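You operate a simulated robot arm through the tools that you are given. There is no shell and no other tool. Be economical: measure what you need, move in short steps, check, and stop when the job is done.

You run a simulated robot arm. Do the job below in one go: nothing can be reset, and whatever is moved stays where it is left.

## Task
Pull the slide out, swap the oval jig for the round jig and lock it down.
Fine: oval jig in the yellow frame; yellow knob left free, red lever left open.

It is judged by the outcome, as a careful person would: the job done as asked, and still so three seconds after it is handed in. It fails if anything else is knocked over, pushed out of place, dropped, spilled or broken.

## Robot
A 7-joint arm with a two-finger parallel gripper, fixed in place. Base frame: the origin is at the foot of the arm, x ahead of it, y to its left, z up; the work surface is at about z = 0.85. Lengths are in m, angles in rad, forces in N, time in s.
With the tool pointing down near the work surface it reaches from about 0.24 to 0.68 m from the base axis. Its first joint turns from -1.152 to 1.152 rad. Payload 2.4 kg.
The TCP is the grasp point between the finger pads, 0.03 m short of the fingertips. In the tool frame z runs along the fingers and y along their closing line. The gripper opens to 0.094 m. The fingers are 0.028 m wide and 0.01 m thick; the gripper's body (0.05 by 0.096 m) begins 0.055 m behind the TCP.
Orientation is that of the tool frame in the base frame, as a unit quaternion [x, y, z, w]. With the fingers straight down and closing along the base's y, the tool's x points along the base's -x, its y along +y and its z along -z.

## Interface
- The arm moves only by the tool drive_tool. Its argument "motion" is a list of rows, each an object of numbers (a shift or turn left out is 0, a gripper value left out holds the last): "tx", "ty", "tz": the shift along the tool's x, y, z in m; "wx", "wy", "wz": the turn, a rotation vector about the tool's x, y, z in rad; "fingers": the closure in counts, from 0 (fully open) to 255 (shut). In form: [{"tx": .., "ty": .., "tz": .., "wx": .., "wy": .., "wz": .., "fingers": ..}, ...]. A call has 1 to 10 rows; each row shifts and turns the commanded pose from where the row before left it, along the tool's axes as they then stand. Each row takes 0.2 s and may step no farther than 0.05 m and 0.15 rad from the row before; otherwise, or with a gripper value out of range, the whole call is refused. Where a pose cannot be reached the arm comes as near as it can. A force on the tool above 70 N (or 10 N above the force at the start of the call, whichever is more), or a blocked arm, ends the call early, and 0.2 s more pass. The fingers move at their own pace (about 0.153 m/s each) and stop on an object; they squeeze with about 41 N. The grip force told is the motor's: it shows also when the fingers shut on nothing. Time passes only in rows, and 0.2 s behind the last, so rows that do not move let the fingers close. It gives the time, the measured TCP pose, the force on the tool (base axes), the opening and the grip force at its end, in the units of the frame above (readings bear some noise), with the torque about the TCP (base axes, N m) and any sound that the robot's microphone picked up.
- Cameras (640 x 400 px; columns grow to the right, rows downward): "scene" is fixed at [0.0478, 0.4769, 1.4559]; the picture's right is [-0.77, -0.64, 0.00], its down [-0.32, 0.38, -0.87] and it looks along [0.56, -0.66, -0.50] (base axes); focal length 352 px, centre (320, 200). "wrist" rides on the gripper at [0.076, 0.014, -0.103] in the tool frame; the picture's right is [-0.18, 0.98, 0.00], its down [-0.75, -0.14, -0.64] and it looks along [-0.63, -0.12, 0.77] (tool axes); focal length 243 px, centre (320, 200).
- capture(camera): a new picture of that camera. No time passes.
- probe_pixels(camera, pixels): there is no depth. For up to 12 entries [column, row, z] of the newest picture of that camera ("zoom" is the newest enlarged one), the place [x, y] in the base frame at which the ray of that pixel passes the height z, good to about 0.002 m, but the place of the scene camera against the robot may be out by one fixed shift of up to 0.018 m in any direction. No time passes.
- enlarge(camera, box): a new picture of the part [left, top, right, bottom] of that camera's present view, enlarged. No time passes.
- finish_job(): hands the job in; it is judged then, once.

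Go step by step. Measure first, check grasps and placings, and put right what went wrong. The budget is 80 turns and 46 pictures, counting those below and the enlarged ones. Unless the task says otherwise, let go and move clear before handing in, and close with one line.

The tools are called after "Request:" by a JSON object that holds its "method" and its "body". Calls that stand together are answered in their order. drive_tool: Moves the arm, as the interface text tells. Its arguments: {"type":"object","properties":{"motion":{"type":"array","items":{"type":"object","properties":{"tx":{"type":"number"},"ty":{"type":"number"},"tz":{"type":"number"},"wx":{"type":"number"},"wy":{"type":"number"},"wz":{"type":"number"},"fingers":{"type":"number"}}}}},"required":["motion"]} The other tools are called the same way: capture (camera) takes a picture; probe_pixels (camera, pixels) gives the place at which the rays of pixels pass given heights; enlarge (camera, box) takes an enlarged picture of a part of a camera's view; finish_job () hands the job in.

At the start:

```text
clock: 0.0
tool_pos: [0.4213, -0.1526, 1.0978]
orientation: [0.0, 1.0, 0.0, 0.0]
contact_force: [0.5, 0.3, -0.4]
torque: [0.05, -0.02, 0.0]
grip_width: 0.0939
grasp_force: 0.1
```

scene: 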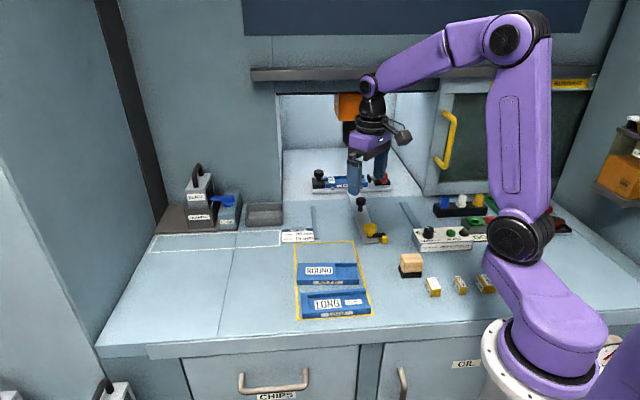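
wrist: 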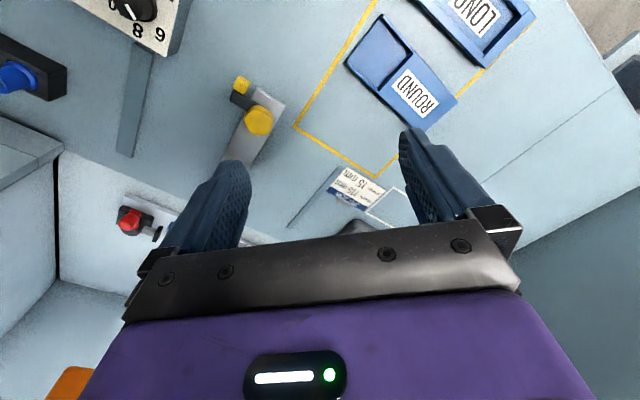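

The scene shows the yellow frame (about 295-370, 242-320) with the ROUND and LONG jigs, and a slide with a blue jig in the opening near (350,182). I'll enlarge both areas.

Request:
{"method": "enlarge", "body": {"camera": "scene", "box": [270, 140, 430, 250]}}

Request:
{"method": "enlarge", "body": {"camera": "scene", "box": [270, 220, 510, 330]}}

Request:
{"method": "enlarge", "body": {"camera": "wrist", "box": [0, 0, 540, 320]}}

```text
3.64 times, centred on (350, 195) of scene
```

zoom: 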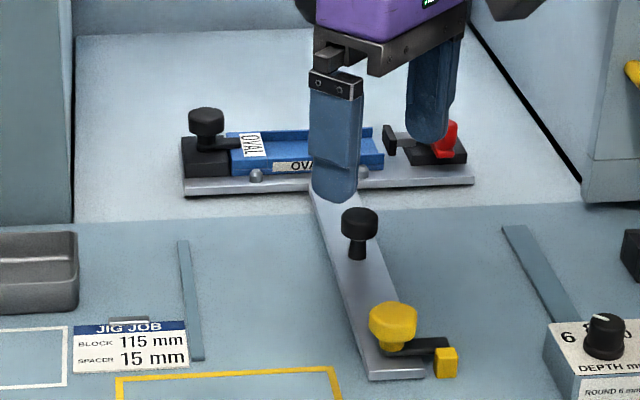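

```text
2.67 times, centred on (390, 275) of scene
```

zoom: 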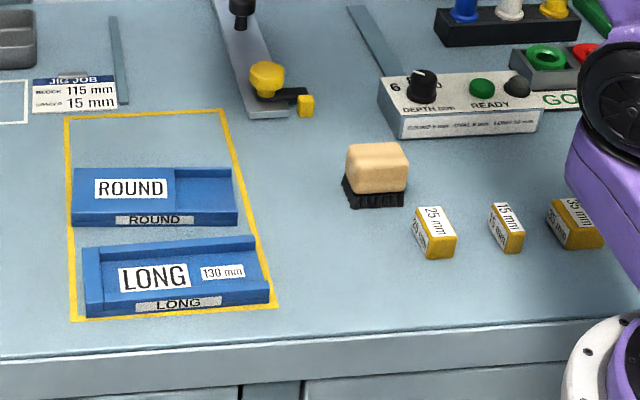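

```text
1.19 times, centred on (270, 160) of wrist
```

zoom: 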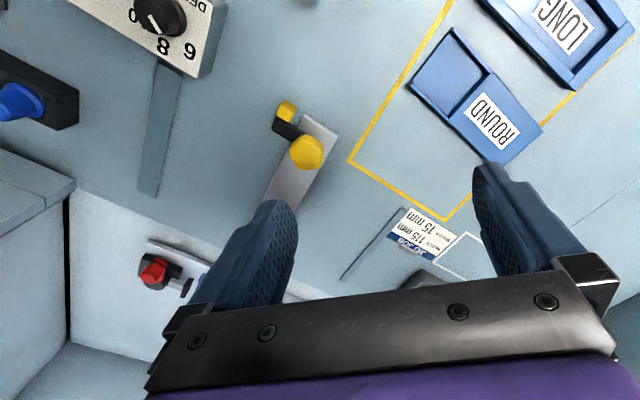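

The slide is a T: a cross plate with the OVAL jig in the niche, and a bar with a black post and a yellow knob. The arm hides part of it, so I probe positions before moving.

Request:
{"method": "probe_pixels", "body": {"camera": "scene", "pixels": [[361, 200, 0.9], [379, 229, 0.88], [379, 242, 0.86], [317, 192, 0.86], [386, 185, 0.86], [322, 172, 0.9], [382, 176, 0.88], [298, 284, 0.87], [358, 283, 0.87], [302, 318, 0.85], [371, 315, 0.85], [295, 243, 0.85]]}}

Request:
{"method": "drive_tool", "body": {"motion": [{"tx": 0.04}, {"tx": 0.04, "ty": -0.03}, {"tx": 0.04, "ty": -0.03}]}}

Request:
{"method": "capture", "body": {"camera": "scene"}}

Request:
{"method": "capture", "body": {"camera": "wrist"}}

```text
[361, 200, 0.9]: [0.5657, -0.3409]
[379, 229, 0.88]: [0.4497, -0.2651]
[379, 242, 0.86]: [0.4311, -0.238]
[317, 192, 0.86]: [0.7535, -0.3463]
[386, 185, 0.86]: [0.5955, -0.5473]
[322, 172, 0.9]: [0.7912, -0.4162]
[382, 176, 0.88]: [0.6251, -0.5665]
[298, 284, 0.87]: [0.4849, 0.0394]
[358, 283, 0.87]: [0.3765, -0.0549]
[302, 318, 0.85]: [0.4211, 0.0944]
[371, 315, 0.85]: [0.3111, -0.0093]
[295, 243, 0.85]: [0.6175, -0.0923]
```

```text
clock: 0.8
tool_pos: [0.2986, -0.2128, 1.0965]
orientation: [-0.002, 1.0, 0.0, 0.0]
contact_force: [-0.9, -0.5, 0.2]
torque: [0.02, -0.02, 0.01]
grip_width: 0.0942
grasp_force: 0.0
```

```text
40 pictures are left
```

scene: 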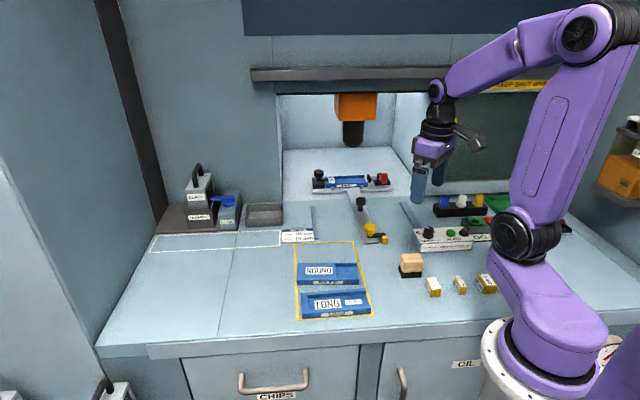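

```text
39 pictures are left
```

wrist: 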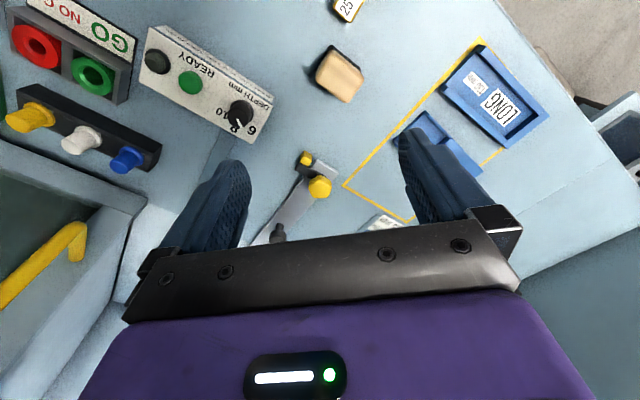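

The arm is out of the way; I zoom on the slide and its knobs.

Request:
{"method": "enlarge", "body": {"camera": "scene", "box": [302, 160, 402, 222]}}

Request:
{"method": "enlarge", "body": {"camera": "scene", "box": [330, 185, 410, 250]}}

Request:
{"method": "enlarge", "body": {"camera": "scene", "box": [400, 190, 580, 300]}}

```text
6.40 times, centred on (352, 191) of scene
```

zoom: 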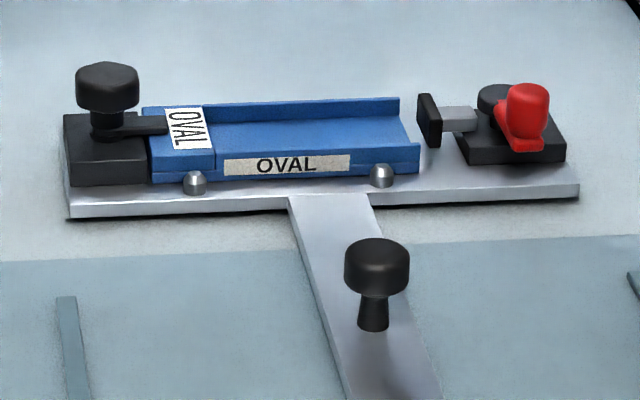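

```text
6.15 times, centred on (370, 218) of scene
```

zoom: 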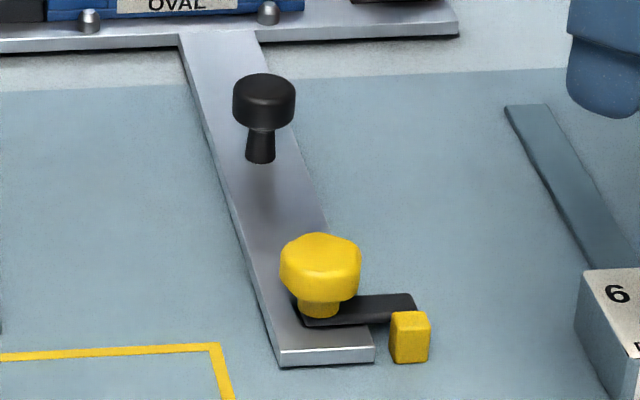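

```text
3.56 times, centred on (490, 245) of scene
```

zoom: 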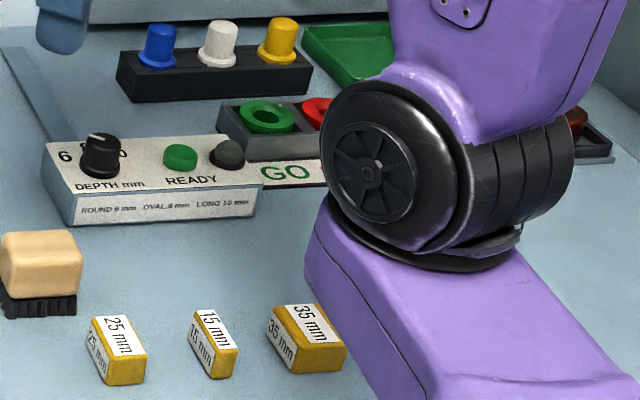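

The black knob's arm sits over OVAL (jig clamp closed), the red lever is open, and the yellow knob's arm appears to hook behind a yellow block (slide latched). I calibrate the scene camera against the wrist camera using the frame corner and knobs.

Request:
{"method": "probe_pixels", "body": {"camera": "wrist", "pixels": [[343, 186, 0.85], [320, 187, 0.89], [307, 158, 0.87], [279, 232, 0.9], [482, 39, 0.85], [410, 221, 0.85]]}}

Request:
{"method": "probe_pixels", "body": {"camera": "scene", "pixels": [[353.3, 241.3, 0.85], [370, 226, 0.89], [386, 240, 0.86], [361, 200, 0.9], [371, 315, 0.85], [295, 243, 0.85]]}}

Request:
{"method": "enlarge", "body": {"camera": "wrist", "box": [250, 130, 430, 243]}}

```text
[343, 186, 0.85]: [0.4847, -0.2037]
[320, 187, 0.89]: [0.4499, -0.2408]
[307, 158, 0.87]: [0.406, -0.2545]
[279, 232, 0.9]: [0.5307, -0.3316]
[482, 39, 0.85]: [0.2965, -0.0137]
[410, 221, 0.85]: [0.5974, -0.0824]
```

```text
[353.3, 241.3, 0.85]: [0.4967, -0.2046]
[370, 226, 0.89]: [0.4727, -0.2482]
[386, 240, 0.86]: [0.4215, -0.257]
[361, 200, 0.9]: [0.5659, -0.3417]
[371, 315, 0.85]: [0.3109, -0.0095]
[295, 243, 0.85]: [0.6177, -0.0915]
```

```text
3.54 times, centred on (340, 186) of wrist
```

zoom: 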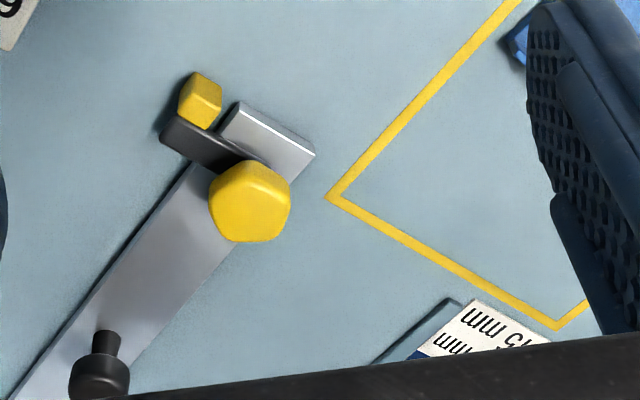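

The wrist view confirms the latch arm (zoom 160-240,120-165) butts behind the yellow block on its outward side, so it must swing inward (counter-clockwise). I move above the yellow knob for a closer look.

Request:
{"method": "drive_tool", "body": {"motion": [{"tx": -0.04, "ty": -0.007, "tz": 0.015}, {"tx": -0.04, "ty": -0.007, "tz": 0.02}, {"tx": -0.03, "ty": -0.007, "tz": 0.02}, {"tx": -0.03, "ty": -0.007, "tz": 0.02}]}}

Request:
{"method": "capture", "body": {"camera": "wrist"}}

```text
clock: 1.8
tool_pos: [0.4409, -0.2397, 1.0219]
orientation: [-0.001, 1.0, 0.0, 0.0]
contact_force: [0.9, 0.3, -0.1]
torque: [-0.01, 0.0, -0.06]
grip_width: 0.094
grasp_force: 0.0
```

```text
34 pictures are left
```

wrist: 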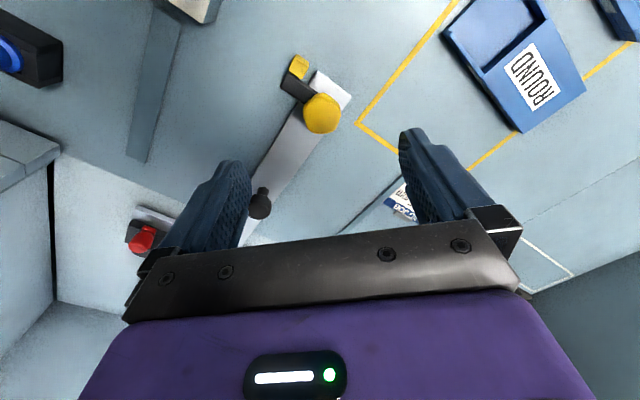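

The knob top is now at (322,113). I probe it at several heights to triangulate, along with the post and block.

Request:
{"method": "probe_pixels", "body": {"camera": "wrist", "pixels": [[322, 113, 0.88], [322, 113, 0.9], [259, 205, 0.9], [259, 205, 0.88], [299, 68, 0.87], [347, 99, 0.86], [357, 124, 0.85], [316, 73, 0.86]]}}

Request:
{"method": "enlarge", "body": {"camera": "wrist", "box": [240, 40, 400, 140]}}

```text
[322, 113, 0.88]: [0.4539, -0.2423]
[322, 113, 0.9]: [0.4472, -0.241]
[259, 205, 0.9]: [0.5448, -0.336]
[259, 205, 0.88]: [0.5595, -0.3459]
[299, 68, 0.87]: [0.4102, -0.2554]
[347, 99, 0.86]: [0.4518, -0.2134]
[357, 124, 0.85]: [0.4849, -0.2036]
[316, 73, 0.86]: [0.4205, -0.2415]
```

```text
4.00 times, centred on (320, 90) of wrist
```

zoom: 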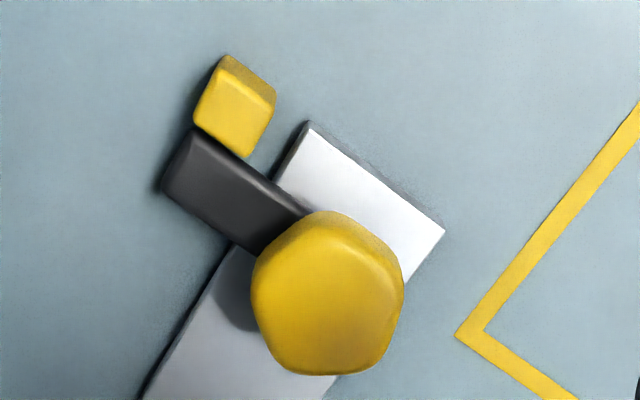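

The latch arm and block are clear in the zoom, with the knob at about (0.451,-0.241), face z≈0.889. I align the fingers perpendicular to the latch arm (so they straddle it) and descend onto the knob.

Request:
{"method": "drive_tool", "body": {"motion": [{"tx": -0.01, "ty": -0.002}, {"wz": -0.15}, {"wz": -0.15, "tz": 0.02}, {"wz": -0.15, "tz": 0.02}, {"wz": -0.15, "tz": 0.02}, {"wz": -0.15}]}}

Request:
{"method": "capture", "body": {"camera": "wrist"}}

```text
clock: 3.2
tool_pos: [0.4514, -0.2437, 0.9645]
orientation: [-0.367, 0.93, 0.0, -0.001]
contact_force: [0.2, 0.0, 0.1]
torque: [-0.01, -0.02, 0.01]
grip_width: 0.0938
grasp_force: 0.0
```

```text
32 pictures are left
```

wrist: 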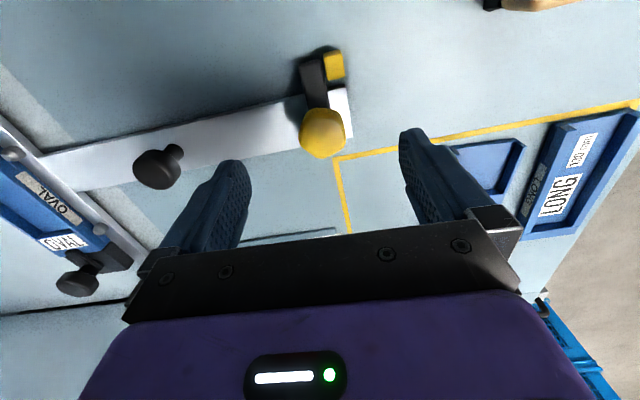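

The knob is at (323,133), between the fingers; I re-probe its position along with the post (157,170).

Request:
{"method": "probe_pixels", "body": {"camera": "wrist", "pixels": [[323, 130, 0.88], [323, 130, 0.89], [323, 130, 0.9], [157, 168, 0.88], [157, 168, 0.9], [157, 168, 0.91], [335, 66, 0.87]]}}

Request:
{"method": "enlarge", "body": {"camera": "wrist", "box": [120, 30, 400, 205]}}

```text
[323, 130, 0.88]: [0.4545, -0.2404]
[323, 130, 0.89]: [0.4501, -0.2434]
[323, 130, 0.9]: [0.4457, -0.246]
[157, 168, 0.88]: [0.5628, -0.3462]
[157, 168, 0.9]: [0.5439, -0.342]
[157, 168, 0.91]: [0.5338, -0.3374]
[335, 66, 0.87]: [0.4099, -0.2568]
```

```text
2.29 times, centred on (260, 118) of wrist
```

zoom: 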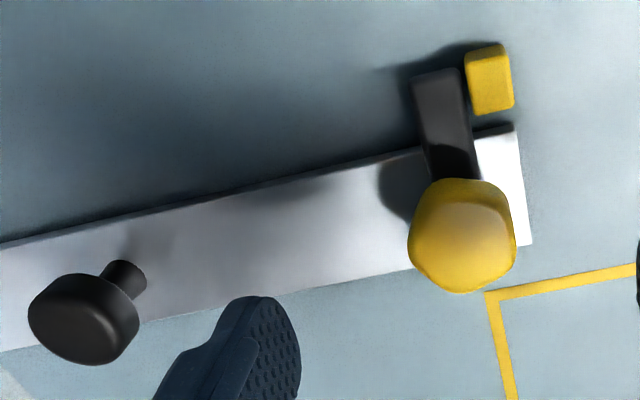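

Both views put the knob at (0.4505,-0.242), z≈0.89. I go down to TCP z≈0.90 and grip.

Request:
{"method": "drive_tool", "body": {"motion": [{"tz": 0.03}, {"tz": 0.025}, {"tz": 0.01}, {"fingers": 255}, {"fingers": 255}, {"fingers": 255}]}}

```text
clock: 4.6
tool_pos: [0.451, -0.2431, 0.8983]
orientation: [-0.366, 0.93, 0.001, -0.001]
contact_force: [-9.3, 8.7, 2.2]
torque: [0.17, 0.24, 0.02]
grip_width: 0.0374
grasp_force: 45.0
```

The knob is gripped (0.037 m wide). I turn it counter-clockwise.

Request:
{"method": "drive_tool", "body": {"motion": [{"wz": -0.1}, {"wz": -0.1}, {"wz": -0.15}, {"wz": -0.15}]}}

```text
clock: 5.6
tool_pos: [0.452, -0.242, 0.8977]
orientation: [-0.587, 0.81, 0.0, 0.0]
contact_force: [5.8, 1.2, -36.4]
torque: [-0.06, 0.0, -0.05]
grip_width: 0.0375
grasp_force: 45.0
```

It turned about 0.5 rad but a vertical force of -36 N has built up; I check a picture.

Request:
{"method": "capture", "body": {"camera": "wrist"}}

Request:
{"method": "enlarge", "body": {"camera": "scene", "box": [330, 185, 410, 250]}}

```text
30 pictures are left
```

wrist: 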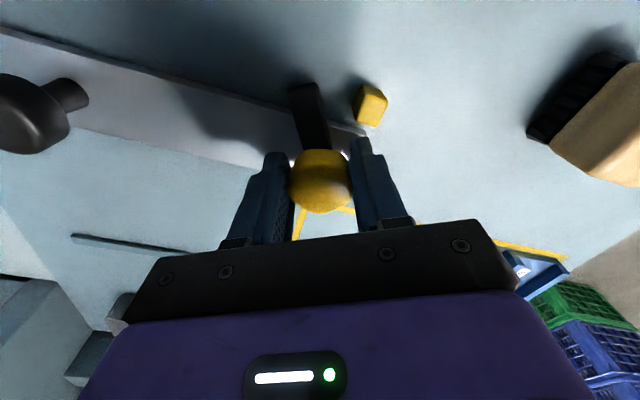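

```text
6.15 times, centred on (370, 218) of scene
```

zoom: 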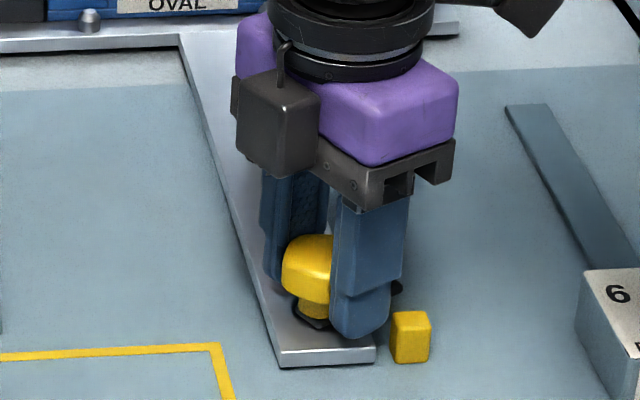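

The latch arm is swinging away from the block. I continue the turn, easing down 1 mm to relieve the load.

Request:
{"method": "drive_tool", "body": {"motion": [{"tz": 0.001, "wz": -0.1}, {"wz": -0.15}, {"wz": -0.15}, {"wz": -0.15}, {"wz": -0.15}, {"wz": -0.15}, {"wz": -0.1}]}}

```text
clock: 6.8
tool_pos: [0.4457, -0.2332, 0.8972]
orientation: [0.817, -0.576, -0.015, 0.0]
contact_force: [-5.3, 5.8, 17.7]
torque: [1.07, 0.26, -0.41]
grip_width: 0.0371
grasp_force: 45.5
stopped in row 6: the force on the tool passed its limit at 74 N (the readings are from after the stop); the commanded pose is now the measured one
```

The knob turned about 66° and the tool drifted ~11 mm outward, so the slide may already have moved. I let go, rise a little and look.

Request:
{"method": "drive_tool", "body": {"motion": [{"fingers": 0}, {"fingers": 0}, {"tz": -0.04}, {"tz": -0.04}]}}

Request:
{"method": "capture", "body": {"camera": "wrist"}}

Request:
{"method": "enlarge", "body": {"camera": "scene", "box": [310, 165, 410, 250]}}

```text
clock: 7.5
tool_pos: [0.4612, -0.2246, 0.9002]
orientation: [0.824, -0.566, 0.001, -0.006]
contact_force: [31.5, 11.8, -16.2]
torque: [0.8, -1.56, 0.43]
grip_width: 0.0751
grasp_force: 0.0
stopped in row 3: the force on the tool passed its limit at 84 N (the readings are from after the stop); the commanded pose is now the measured one
```

```text
28 pictures are left
```

wrist: 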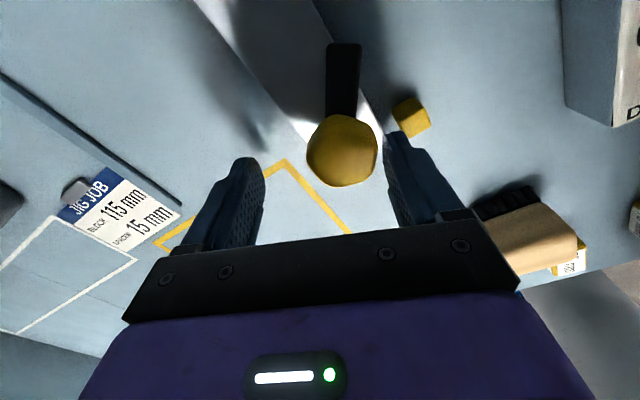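

```text
4.71 times, centred on (360, 208) of scene
```

zoom: 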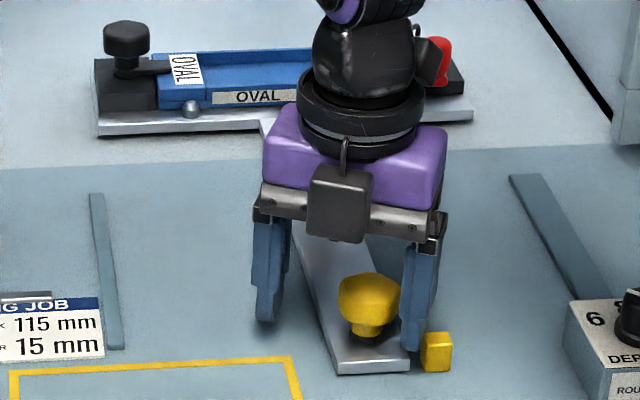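

The opening finger bumped the fixed yellow block (opening stuck at 0.075), which pushed the tool sideways. I narrow the opening slightly and then rise.

Request:
{"method": "drive_tool", "body": {"motion": [{"fingers": 62}, {"fingers": 62}, {"tz": -0.01}, {"tz": -0.02}, {"tz": -0.04}, {"tz": -0.03}]}}

Request:
{"method": "capture", "body": {"camera": "wrist"}}

```text
clock: 8.9
tool_pos: [0.4547, -0.2298, 1.0006]
orientation: [0.821, -0.57, -0.008, -0.003]
contact_force: [0.4, 0.2, -0.2]
torque: [0.01, 0.0, 0.01]
grip_width: 0.0714
grasp_force: 0.2
```

```text
26 pictures are left
```

wrist: 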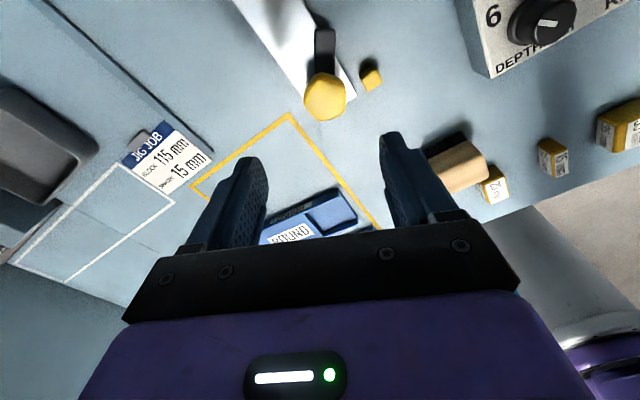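

Request:
{"method": "enlarge", "body": {"camera": "wrist", "box": [240, 10, 420, 130]}}

Request:
{"method": "probe_pixels", "body": {"camera": "wrist", "pixels": [[325, 97, 0.89], [371, 77, 0.87], [325, 35, 0.87], [356, 96, 0.86], [290, 116, 0.85]]}}

```text
3.33 times, centred on (330, 70) of wrist
```

zoom: 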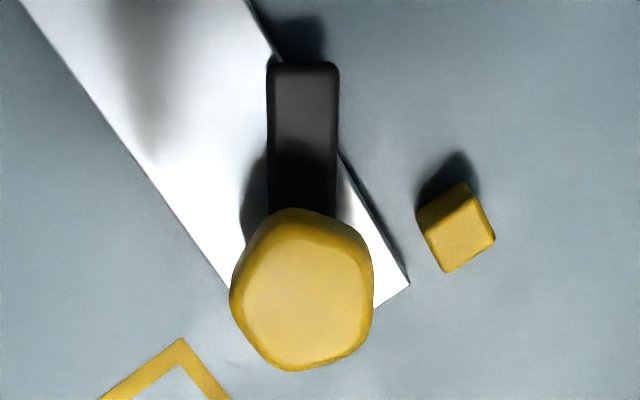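

```text
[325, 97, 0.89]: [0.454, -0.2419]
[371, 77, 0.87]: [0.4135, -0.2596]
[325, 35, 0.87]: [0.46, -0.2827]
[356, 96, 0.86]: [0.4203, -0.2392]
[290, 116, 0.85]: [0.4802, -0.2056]
```

The latch arm has turned ~55° and just barely clears the block; the earlier jam was the finger hitting the block. I'll regrip at a different angle (and a bit higher) to turn the rest of the way.

Request:
{"method": "drive_tool", "body": {"motion": [{"wz": 0.15}, {"wz": 0.15}, {"wz": 0.15}, {"wz": 0.15}, {"wz": 0.15}, {"wz": 0.15}, {"wz": 0.15}, {"wz": 0.15}, {"wz": 0.15}, {"wz": 0.15}]}}

Request:
{"method": "drive_tool", "body": {"motion": [{"wz": 0.15}, {"wz": 0.15}, {"wz": 0.15}, {"wz": 0.15}, {"wz": 0.15}]}}

```text
clock: 11.1
tool_pos: [0.456, -0.2296, 0.9999]
orientation: [-0.213, 0.977, 0.007, -0.003]
contact_force: [0.6, -0.4, -0.3]
torque: [0.0, 0.02, 0.01]
grip_width: 0.0713
grasp_force: 0.1
```

```text
clock: 12.3
tool_pos: [0.4555, -0.2294, 1.0009]
orientation: [0.161, 0.987, 0.007, -0.005]
contact_force: [-0.4, 0.5, -0.1]
torque: [0.02, -0.01, 0.04]
grip_width: 0.0711
grasp_force: 0.1
```

Now at yaw -18°, I centre over the knob and descend to TCP z≈0.908 with the fingers part open, then grip.

Request:
{"method": "drive_tool", "body": {"motion": [{"tx": -0.001, "ty": -0.013, "tz": 0.02}, {"tz": 0.03}, {"tz": 0.03}, {"tz": 0.013}, {"fingers": 255}, {"fingers": 255}, {"fingers": 255}]}}

```text
clock: 13.9
tool_pos: [0.4528, -0.241, 0.9083]
orientation: [0.16, 0.987, 0.006, -0.005]
contact_force: [2.5, 8.7, -2.8]
torque: [0.18, -0.44, 0.0]
grip_width: 0.0373
grasp_force: 45.0
```

Gripped again at 0.037 m. I turn another ~37° counter-clockwise.

Request:
{"method": "drive_tool", "body": {"motion": [{"wz": -0.12}, {"wz": -0.12}, {"wz": -0.12}, {"wz": -0.12}, {"wz": -0.1}]}}

Request:
{"method": "capture", "body": {"camera": "wrist"}}

```text
clock: 15.1
tool_pos: [0.4517, -0.2414, 0.9072]
orientation: [-0.132, 0.991, 0.007, -0.003]
contact_force: [8.8, 6.9, 1.7]
torque: [0.03, 0.9, 0.04]
grip_width: 0.0371
grasp_force: 44.7
```

```text
24 pictures are left
```

wrist: 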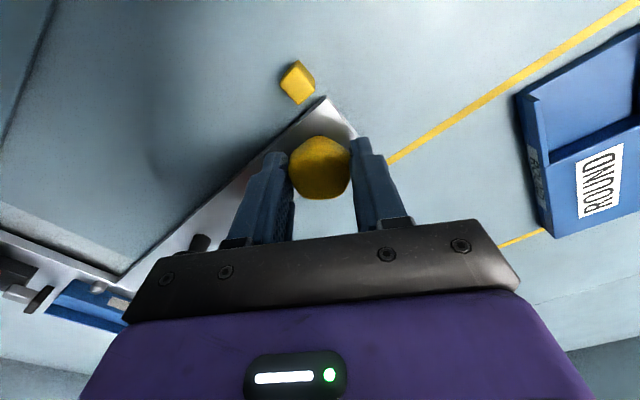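

The latch arm is now turned inward out of sight behind the finger. I release with a limited opening, rise, and move over the black post.

Request:
{"method": "drive_tool", "body": {"motion": [{"fingers": 80}, {"fingers": 80}, {"tz": -0.04}, {"tz": -0.04}, {"tx": -0.0166, "ty": -0.0304, "fingers": 0}, {"tx": -0.0166, "ty": -0.0304}, {"tx": -0.0166, "ty": -0.0304}, {"tx": -0.0166, "ty": -0.0304}]}}

Request:
{"method": "capture", "body": {"camera": "wrist"}}

```text
clock: 16.9
tool_pos: [0.547, -0.3414, 0.9844]
orientation: [-0.13, 0.992, 0.007, -0.004]
contact_force: [0.1, 0.7, -0.1]
torque: [-0.02, 0.0, 0.01]
grip_width: 0.0943
grasp_force: 0.1
```

```text
23 pictures are left
```

wrist: 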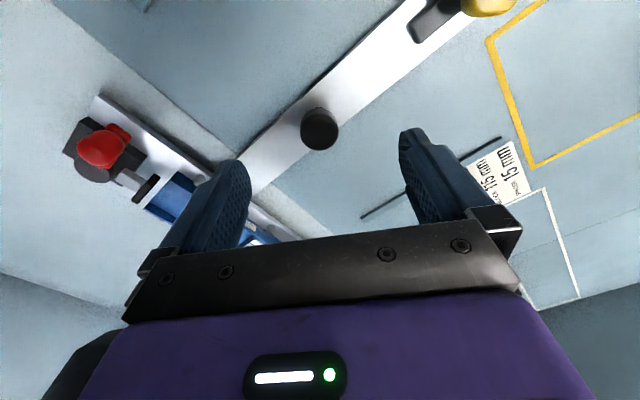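

The latch arm now lies along the bar (free). The post top is at (320,129); I probe it and the slide's landmarks.

Request:
{"method": "probe_pixels", "body": {"camera": "wrist", "pixels": [[320, 128, 0.89], [320, 128, 0.9], [320, 128, 0.91], [487, 41, 0.85], [537, 167, 0.85], [97, 96, 0.865], [640, 117, 0.85]]}}

```text
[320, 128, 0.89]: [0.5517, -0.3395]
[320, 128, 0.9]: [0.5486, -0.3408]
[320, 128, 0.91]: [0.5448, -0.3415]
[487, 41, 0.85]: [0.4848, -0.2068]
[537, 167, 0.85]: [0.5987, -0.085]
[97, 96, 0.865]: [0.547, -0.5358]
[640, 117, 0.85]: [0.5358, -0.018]
```

I rotate the fingers to close along the slide direction, descend around the post and grip.

Request:
{"method": "drive_tool", "body": {"motion": [{"tx": -0.0025, "wz": -0.15}, {"wz": -0.15, "tz": 0.02}, {"wz": -0.15, "tz": 0.02}, {"wz": -0.08, "tz": 0.02}, {"tz": 0.019}, {"fingers": 255}, {"fingers": 255}, {"fingers": 255}]}}

```text
clock: 18.7
tool_pos: [0.5517, -0.3404, 0.9041]
orientation: [-0.386, 0.923, 0.007, -0.001]
contact_force: [4.8, -4.5, -5.5]
torque: [-0.04, -0.5, 0.18]
grip_width: 0.0315
grasp_force: 44.9
```

Post gripped (0.0315 m). The tool's +y is the outward direction, so I pull along it.

Request:
{"method": "drive_tool", "body": {"motion": [{"ty": 0.01}, {"ty": 0.02}, {"ty": 0.025}, {"ty": 0.025}, {"ty": 0.02}]}}

```text
clock: 19.9
tool_pos: [0.4787, -0.268, 0.9037]
orientation: [-0.385, 0.923, 0.008, -0.002]
contact_force: [10.7, 11.7, -25.7]
torque: [0.35, -0.3, 0.06]
grip_width: 0.0312
grasp_force: 45.0
```

The slide came 0.10 m out with little force. I continue gently.

Request:
{"method": "drive_tool", "body": {"motion": [{"ty": 0.02}, {"ty": 0.02}, {"ty": 0.02}, {"ty": 0.02}, {"ty": 0.02}]}}

Request:
{"method": "capture", "body": {"camera": "scene"}}

```text
clock: 21.1
tool_pos: [0.4068, -0.1997, 0.9087]
orientation: [-0.385, 0.923, 0.009, -0.002]
contact_force: [13.8, 14.1, -24.9]
torque: [0.04, 0.05, -0.08]
grip_width: 0.0314
grasp_force: 44.9
```

```text
22 pictures are left
```

scene: 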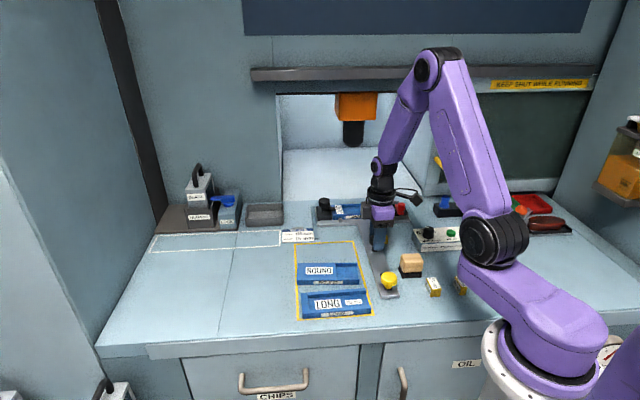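

The slide is out 0.20 m, but the tool crept up 5 mm. I probe clearances of the plate's right end versus the control box and brush before pulling further.

Request:
{"method": "enlarge", "body": {"camera": "scene", "box": [300, 180, 460, 310]}}

Request:
{"method": "probe_pixels", "body": {"camera": "scene", "pixels": [[322, 206, 0.9], [401, 210, 0.88], [419, 250, 0.85], [412, 232, 0.88], [401, 278, 0.85], [399, 254, 0.89], [388, 299, 0.855], [390, 280, 0.9]]}}

```text
3.08 times, centred on (380, 245) of scene
```

zoom: 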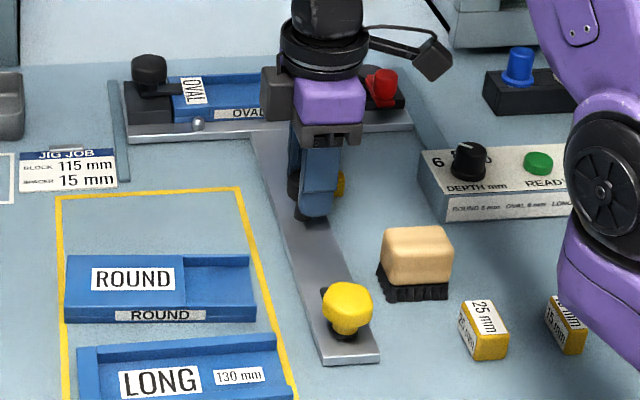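

```text
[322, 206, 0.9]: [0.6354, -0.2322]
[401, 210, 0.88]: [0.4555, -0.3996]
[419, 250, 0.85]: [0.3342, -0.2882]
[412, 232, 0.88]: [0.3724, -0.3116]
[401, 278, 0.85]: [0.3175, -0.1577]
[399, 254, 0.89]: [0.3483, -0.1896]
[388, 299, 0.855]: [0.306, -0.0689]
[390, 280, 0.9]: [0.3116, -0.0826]
```

The clearances look fine: the plate runs between its side strips, and the brush is ~0.15 m away. I re-seat down 4 mm and pull a little more to bring the clamp well within reach and feel for a stop.

Request:
{"method": "drive_tool", "body": {"motion": [{"tz": 0.004}, {"ty": 0.01}, {"ty": 0.01}, {"ty": 0.01}, {"ty": 0.01}]}}

```text
clock: 22.3
tool_pos: [0.3781, -0.1716, 0.9059]
orientation: [-0.385, 0.923, 0.007, -0.001]
contact_force: [6.1, 4.0, 31.7]
torque: [0.0, 0.02, 0.03]
grip_width: 0.0316
grasp_force: 44.8
```

No stop yet. I pull another 3 cm and then check.

Request:
{"method": "drive_tool", "body": {"motion": [{"ty": 0.01, "tz": -0.001}, {"ty": 0.01}, {"ty": 0.01}]}}

Request:
{"method": "enlarge", "body": {"camera": "scene", "box": [300, 180, 460, 310]}}

```text
clock: 23.1
tool_pos: [0.363, -0.1589, 0.9091]
orientation: [-0.38, 0.925, -0.002, 0.007]
contact_force: [27.1, -42.9, -30.8]
torque: [-0.93, -0.11, -0.35]
grip_width: 0.0313
grasp_force: 44.8
```

```text
3.08 times, centred on (380, 245) of scene
```

zoom: 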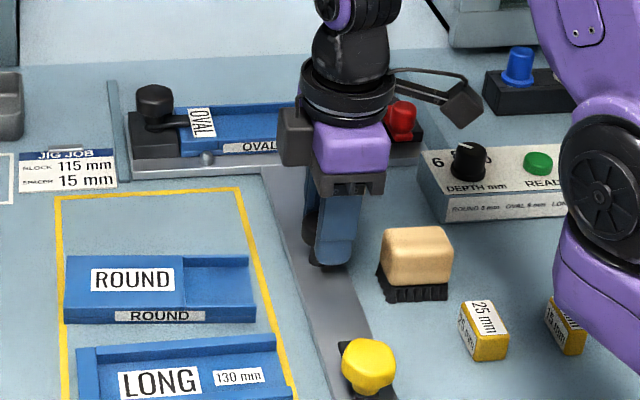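

The slide hit its stop (about 50 N back) at ~0.26 m out. I relax, release the post, rise and move to look at the jig clamp.

Request:
{"method": "drive_tool", "body": {"motion": [{"ty": -0.01}, {"fingers": 60}, {"fingers": 0}, {"tz": -0.04}, {"tz": -0.04}, {"tz": -0.04}]}}

Request:
{"method": "drive_tool", "body": {"motion": [{"tx": -0.022, "ty": -0.033}, {"tx": -0.022, "ty": -0.033}, {"tx": -0.022, "ty": -0.033}, {"tx": -0.022, "ty": -0.033}, {"tx": -0.022, "ty": -0.033}]}}

Request:
{"method": "capture", "body": {"camera": "wrist"}}

```text
clock: 24.5
tool_pos: [0.3651, -0.1574, 1.029]
orientation: [-0.384, 0.923, 0.009, -0.002]
contact_force: [1.0, -0.1, 0.1]
torque: [0.0, 0.02, 0.05]
grip_width: 0.0938
grasp_force: 0.1
```

```text
clock: 25.7
tool_pos: [0.5636, -0.1972, 1.0225]
orientation: [-0.384, 0.923, 0.008, -0.001]
contact_force: [0.6, 0.2, -0.4]
torque: [0.01, 0.0, 0.04]
grip_width: 0.0941
grasp_force: 0.1
```

```text
19 pictures are left
```

wrist: 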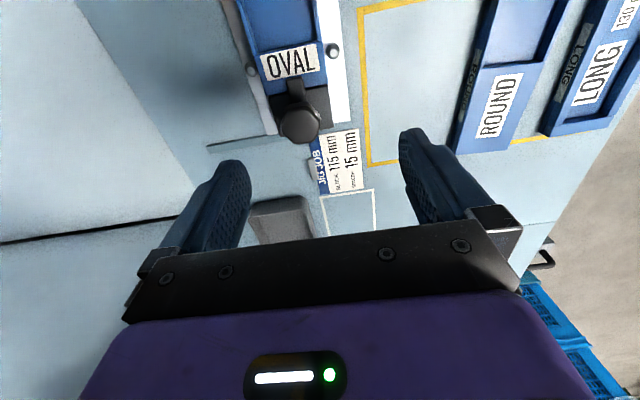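

The clamp knob is at (299,122), its arm over OVAL. I probe it plus jig edges, and zoom in.

Request:
{"method": "probe_pixels", "body": {"camera": "wrist", "pixels": [[299, 118, 0.9], [299, 118, 0.91], [299, 118, 0.92], [264, 84, 0.88], [324, 73, 0.88], [333, 50, 0.865], [251, 71, 0.865], [297, 65, 0.88]]}}

Request:
{"method": "enlarge", "body": {"camera": "wrist", "box": [210, 0, 370, 150]}}

```text
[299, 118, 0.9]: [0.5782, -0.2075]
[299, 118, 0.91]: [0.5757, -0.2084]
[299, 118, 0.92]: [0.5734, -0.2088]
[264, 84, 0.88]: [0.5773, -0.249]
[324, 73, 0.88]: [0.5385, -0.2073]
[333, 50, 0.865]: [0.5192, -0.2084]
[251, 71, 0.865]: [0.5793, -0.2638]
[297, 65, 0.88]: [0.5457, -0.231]
```

```text
2.67 times, centred on (290, 75) of wrist
```

zoom: 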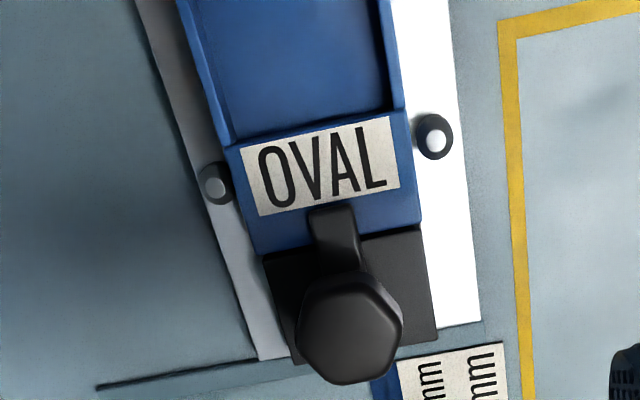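

The jig is ~0.057 m wide, grippable. I check the clamp-knob height with the scene camera (knob top at scene (326,211)).

Request:
{"method": "enlarge", "body": {"camera": "scene", "box": [310, 185, 410, 250]}}

Request:
{"method": "probe_pixels", "body": {"camera": "scene", "pixels": [[326, 210.5, 0.9], [326, 210.5, 0.91], [326, 210.5, 0.92]]}}

```text
6.15 times, centred on (360, 218) of scene
```

zoom: 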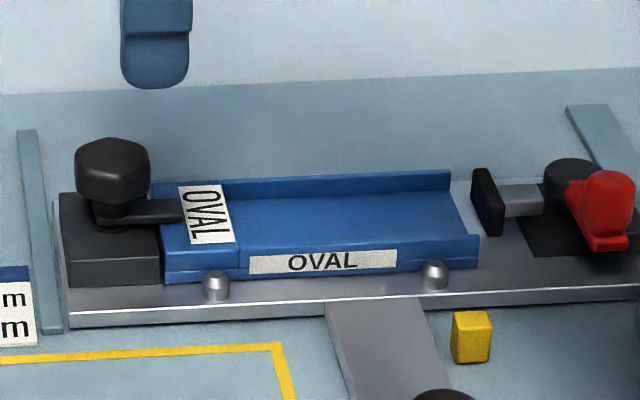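

```text
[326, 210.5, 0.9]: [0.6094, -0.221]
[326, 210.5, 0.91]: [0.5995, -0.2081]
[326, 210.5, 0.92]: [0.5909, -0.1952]
```

Knob top is about z≈0.912. I straighten the small tilt, set yaw near 10° to leave turning room, and lower to TCP z≈0.924 over the clamp knob.

Request:
{"method": "drive_tool", "body": {"motion": [{"wx": 0.0155, "wy": 0.0043, "ty": -0.0165}, {"wz": 0.15}, {"wz": 0.15}, {"wz": 0.15, "tz": 0.02}, {"wz": 0.15, "tz": 0.03}, {"tz": 0.03}, {"tz": 0.018}]}}

Request:
{"method": "capture", "body": {"camera": "wrist"}}

```text
clock: 27.3
tool_pos: [0.5715, -0.209, 0.9263]
orientation: [-0.094, 0.996, 0.0, 0.001]
contact_force: [-0.5, 0.5, 0.3]
torque: [0.05, 0.0, -0.01]
grip_width: 0.0939
grasp_force: 0.1
```

```text
16 pictures are left
```

wrist: 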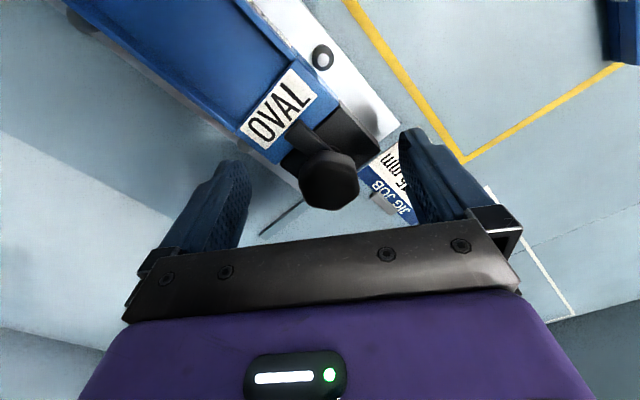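

The knob is between the fingers at (330,176). I check its centre before closing.

Request:
{"method": "probe_pixels", "body": {"camera": "wrist", "pixels": [[330, 178, 0.905], [330, 178, 0.912], [322, 58, 0.87]]}}

```text
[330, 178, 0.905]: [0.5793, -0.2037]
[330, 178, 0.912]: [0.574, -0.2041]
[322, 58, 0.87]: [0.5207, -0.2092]
```

Small centring shift, then grip.

Request:
{"method": "drive_tool", "body": {"motion": [{"tx": -0.0045, "ty": 0.003, "tz": 0.003}, {"fingers": 255}, {"fingers": 255}, {"fingers": 255}]}}

Request:
{"method": "drive_tool", "body": {"motion": [{"wz": -0.08}, {"wz": -0.08}, {"wz": -0.08}]}}

```text
clock: 28.3
tool_pos: [0.5752, -0.2051, 0.9239]
orientation: [-0.095, 0.995, 0.001, 0.001]
contact_force: [-0.6, 1.9, -1.8]
torque: [0.03, 0.05, 0.01]
grip_width: 0.0373
grasp_force: 44.7
```

```text
clock: 29.1
tool_pos: [0.5753, -0.2064, 0.9234]
orientation: [-0.214, 0.977, -0.003, 0.0]
contact_force: [15.1, -7.7, -19.8]
torque: [-0.55, 0.39, -0.03]
grip_width: 0.0372
grasp_force: 45.2
```

It turns freely counter-clockwise (torque about z ≈ 0). I continue to about 90°.

Request:
{"method": "drive_tool", "body": {"motion": [{"wz": -0.15}, {"wz": -0.15}, {"wz": -0.15}, {"wz": -0.15}, {"wz": -0.15}, {"wz": -0.15}, {"wz": -0.15}, {"wz": -0.15}, {"wz": -0.12}]}}

Request:
{"method": "capture", "body": {"camera": "wrist"}}

```text
clock: 31.1
tool_pos: [0.5798, -0.2036, 0.9259]
orientation: [0.769, -0.639, 0.007, -0.004]
contact_force: [30.5, -8.4, -7.8]
torque: [-0.35, -0.94, -0.59]
grip_width: 0.0374
grasp_force: 44.9
```

```text
15 pictures are left
```

wrist: 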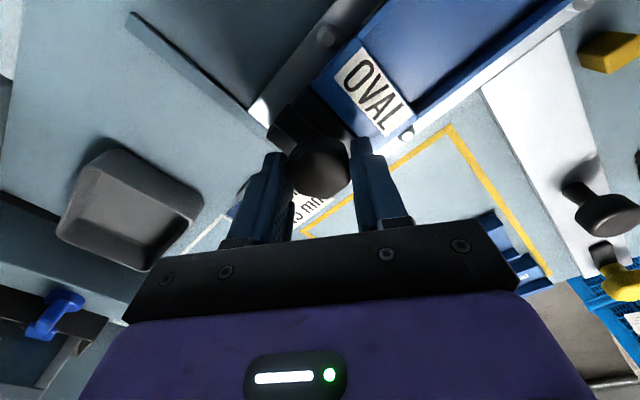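

The clamp arm now points inward at (285,130), clear of the jig. I release, rise, turn to yaw 45° and move over the jig.

Request:
{"method": "drive_tool", "body": {"motion": [{"fingers": 90}, {"fingers": 70}, {"tz": -0.03}, {"tz": -0.04, "wz": 0.15}, {"tz": -0.04, "wz": 0.15, "fingers": 0}, {"wz": 0.15}, {"wz": 0.15}, {"wz": 0.15}, {"wz": 0.15}, {"wz": 0.06}]}}

Request:
{"method": "drive_tool", "body": {"motion": [{"tx": 0.035}, {"tx": 0.035}, {"tx": 0.03}]}}

Request:
{"method": "capture", "body": {"camera": "wrist"}}

```text
clock: 33.3
tool_pos: [0.5752, -0.2062, 1.0334]
orientation: [-0.384, 0.923, -0.001, 0.0]
contact_force: [-0.1, -0.1, -0.6]
torque: [0.0, -0.03, 0.03]
grip_width: 0.0941
grasp_force: 0.2
```

```text
clock: 34.1
tool_pos: [0.5065, -0.2781, 1.0313]
orientation: [-0.384, 0.923, 0.0, 0.0]
contact_force: [-0.2, -0.2, -0.6]
torque: [0.03, -0.02, 0.01]
grip_width: 0.0939
grasp_force: 0.0
```

```text
14 pictures are left
```

wrist: 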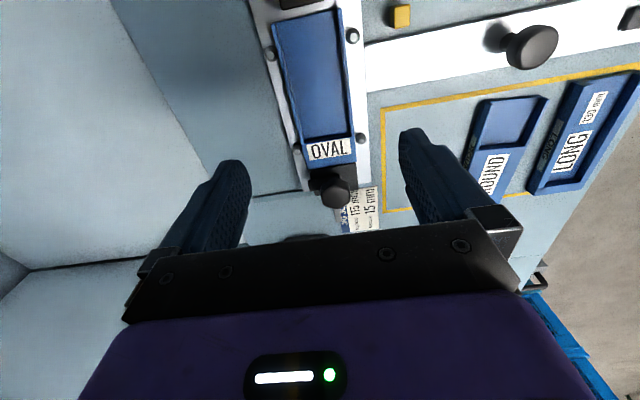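

I probe OVAL's corners, ROUND's corners and the frame's corners.

Request:
{"method": "probe_pixels", "body": {"camera": "wrist", "pixels": [[273, 20, 0.885], [341, 10, 0.885], [306, 162, 0.885], [356, 158, 0.885], [383, 110, 0.85], [387, 212, 0.85], [481, 102, 0.875], [546, 97, 0.875], [525, 178, 0.875]]}}

Request:
{"method": "enlarge", "body": {"camera": "wrist", "box": [240, 0, 560, 215]}}

```text
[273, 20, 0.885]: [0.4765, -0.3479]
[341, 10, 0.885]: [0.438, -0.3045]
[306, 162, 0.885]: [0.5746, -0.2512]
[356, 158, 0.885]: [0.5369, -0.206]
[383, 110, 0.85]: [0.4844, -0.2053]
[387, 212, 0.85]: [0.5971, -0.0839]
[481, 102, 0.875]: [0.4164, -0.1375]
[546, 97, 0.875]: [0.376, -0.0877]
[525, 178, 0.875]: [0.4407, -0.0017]
```

```text
1.86 times, centred on (400, 108) of wrist
```

zoom: 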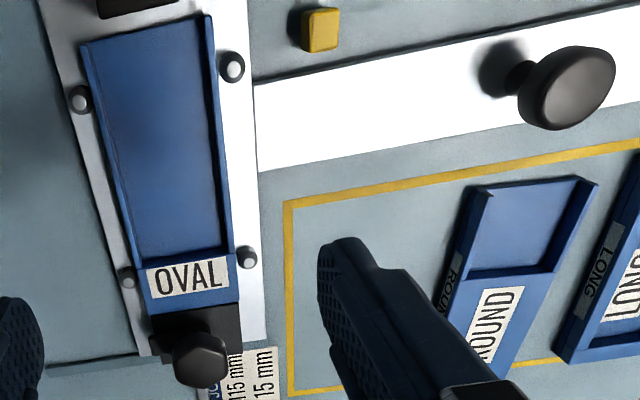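

OVAL is 0.058×0.138 m centred at (0.5065,-0.277), and the gap in the frame beside ROUND is ~0.096 m deep, so it fits. I descend, grip OVAL at its middle and lift it slightly.

Request:
{"method": "drive_tool", "body": {"motion": [{"tz": 0.04}, {"tz": 0.04}, {"tz": 0.03}, {"tz": 0.02}, {"fingers": 255}, {"fingers": 255}, {"fingers": 255}]}}

```text
clock: 35.7
tool_pos: [0.5032, -0.2782, 0.9025]
orientation: [-0.384, 0.923, 0.0, 0.0]
contact_force: [5.6, -4.3, -1.0]
torque: [-0.3, -0.17, -0.08]
grip_width: 0.0614
grasp_force: 41.2
```

Gripped at 0.061 m. I lift straight up.

Request:
{"method": "drive_tool", "body": {"motion": [{"tz": -0.01}, {"tz": -0.02}, {"tz": -0.025}, {"tz": -0.025}]}}

Request:
{"method": "capture", "body": {"camera": "scene"}}

```text
clock: 36.7
tool_pos: [0.5042, -0.2777, 0.9853]
orientation: [-0.385, 0.923, 0.001, -0.001]
contact_force: [0.8, -0.5, -2.6]
torque: [-0.06, 0.01, -0.01]
grip_width: 0.0613
grasp_force: 40.5
```

```text
12 pictures are left
```

scene: 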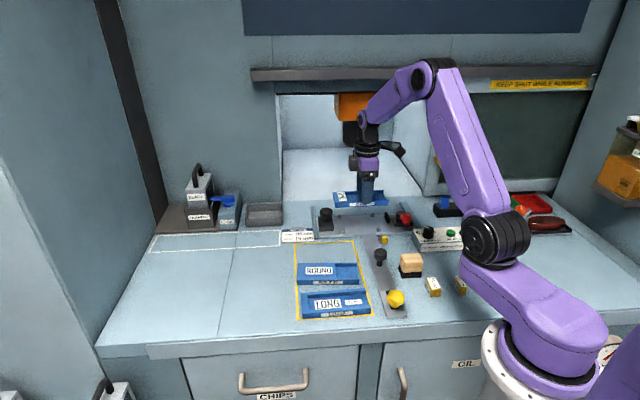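

OVAL lifted cleanly. I carry it over the free strip of the yellow frame, beside ROUND.

Request:
{"method": "drive_tool", "body": {"motion": [{"tx": -0.029, "ty": 0.0274}, {"tx": -0.029, "ty": 0.0274}, {"tx": -0.029, "ty": 0.0274}, {"tx": -0.029, "ty": 0.0274}, {"wz": -0.035}, {"tz": 0.03}, {"tz": 0.02}]}}

Request:
{"method": "enlarge", "body": {"camera": "scene", "box": [270, 190, 430, 330]}}

Request:
{"method": "capture", "body": {"camera": "wrist"}}

```text
clock: 38.3
tool_pos: [0.5085, -0.1178, 0.936]
orientation: [-0.402, 0.916, 0.0, 0.0]
contact_force: [0.2, 0.8, -2.1]
torque: [-0.04, 0.03, -0.02]
grip_width: 0.0616
grasp_force: 40.6
```

```text
2.86 times, centred on (350, 260) of scene
```

zoom: 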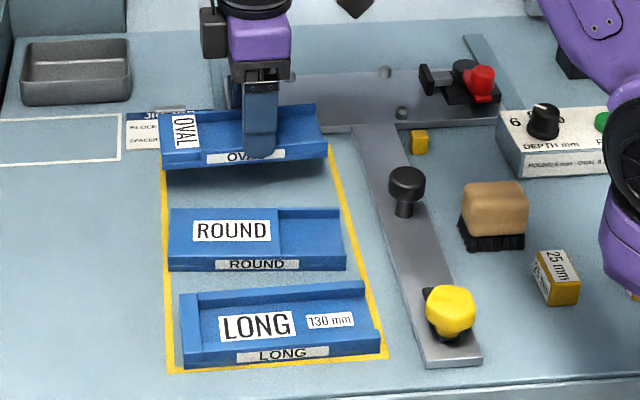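

```text
10 pictures are left
```

wrist: 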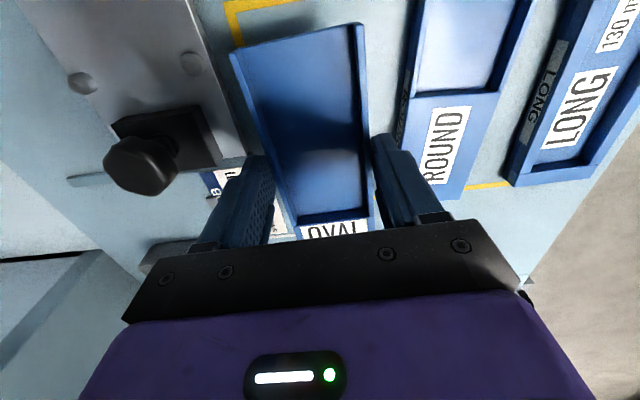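

OVAL hangs over the free strip, clear of ROUND and the sign. I lower it toward the bench.

Request:
{"method": "drive_tool", "body": {"motion": [{"tz": 0.02}, {"tz": 0.015}, {"tz": 0.005}, {"tz": 0.002}]}}

```text
clock: 39.3
tool_pos: [0.5099, -0.1177, 0.8931]
orientation: [-0.401, 0.916, 0.0, -0.001]
contact_force: [-4.3, -0.8, 4.0]
torque: [0.51, -0.13, 0.2]
grip_width: 0.0616
grasp_force: 41.1
```

First touch at z≈0.893. I press down 2 mm more in small steps, checking force.

Request:
{"method": "drive_tool", "body": {"motion": [{"tz": 0.001}, {"tz": 0.001}, {"tz": 0.001}]}}

```text
clock: 40.1
tool_pos: [0.5105, -0.118, 0.8907]
orientation: [-0.401, 0.916, -0.002, 0.001]
contact_force: [-7.1, -1.4, 36.5]
torque: [0.06, 0.27, -0.15]
grip_width: 0.0618
grasp_force: 41.4
```

Seated (36 N). I release with a limited opening, rise, and move over ROUND.

Request:
{"method": "drive_tool", "body": {"motion": [{"fingers": 44, "tz": -0.001}, {"fingers": 44}, {"tz": -0.03}, {"tz": -0.04}, {"tz": -0.04}, {"tx": 0.002, "ty": 0.042, "fingers": 0}, {"tx": 0.002, "ty": 0.042}]}}

Request:
{"method": "capture", "body": {"camera": "wrist"}}

```text
clock: 41.7
tool_pos: [0.4443, -0.0622, 0.9993]
orientation: [-0.4, 0.917, -0.001, -0.002]
contact_force: [0.5, 0.0, 0.4]
torque: [0.0, -0.03, 0.02]
grip_width: 0.0939
grasp_force: 0.0
```

```text
9 pictures are left
```

wrist: 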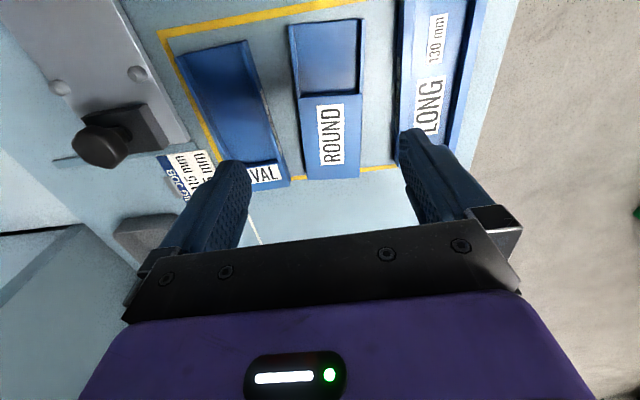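

OVAL stands in the frame next to ROUND. I probe the corners of OVAL, ROUND, LONG and the frame lines.

Request:
{"method": "probe_pixels", "body": {"camera": "wrist", "pixels": [[289, 21, 0.875], [364, 18, 0.875], [360, 177, 0.875], [304, 180, 0.875], [181, 58, 0.873], [247, 42, 0.873], [290, 182, 0.873], [160, 36, 0.85], [295, 176, 0.85], [398, 168, 0.85], [396, 140, 0.875], [402, 20, 0.875]]}}

Request:
{"method": "enlarge", "body": {"camera": "wrist", "box": [150, 0, 450, 200]}}

```text
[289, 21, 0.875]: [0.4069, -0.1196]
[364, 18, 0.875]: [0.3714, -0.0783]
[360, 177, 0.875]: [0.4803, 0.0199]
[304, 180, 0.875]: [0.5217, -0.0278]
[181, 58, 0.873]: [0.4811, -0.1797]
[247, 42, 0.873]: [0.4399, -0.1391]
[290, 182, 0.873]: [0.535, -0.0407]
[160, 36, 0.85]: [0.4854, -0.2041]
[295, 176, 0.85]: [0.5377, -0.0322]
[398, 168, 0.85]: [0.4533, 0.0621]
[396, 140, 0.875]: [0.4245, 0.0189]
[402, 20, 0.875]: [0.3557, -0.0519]
```

```text
2.00 times, centred on (300, 100) of wrist
```

zoom: 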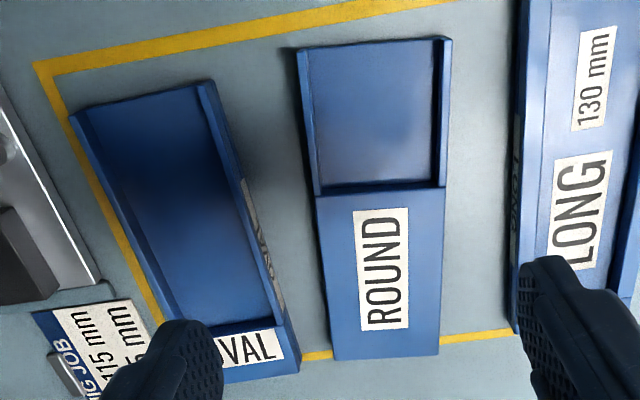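

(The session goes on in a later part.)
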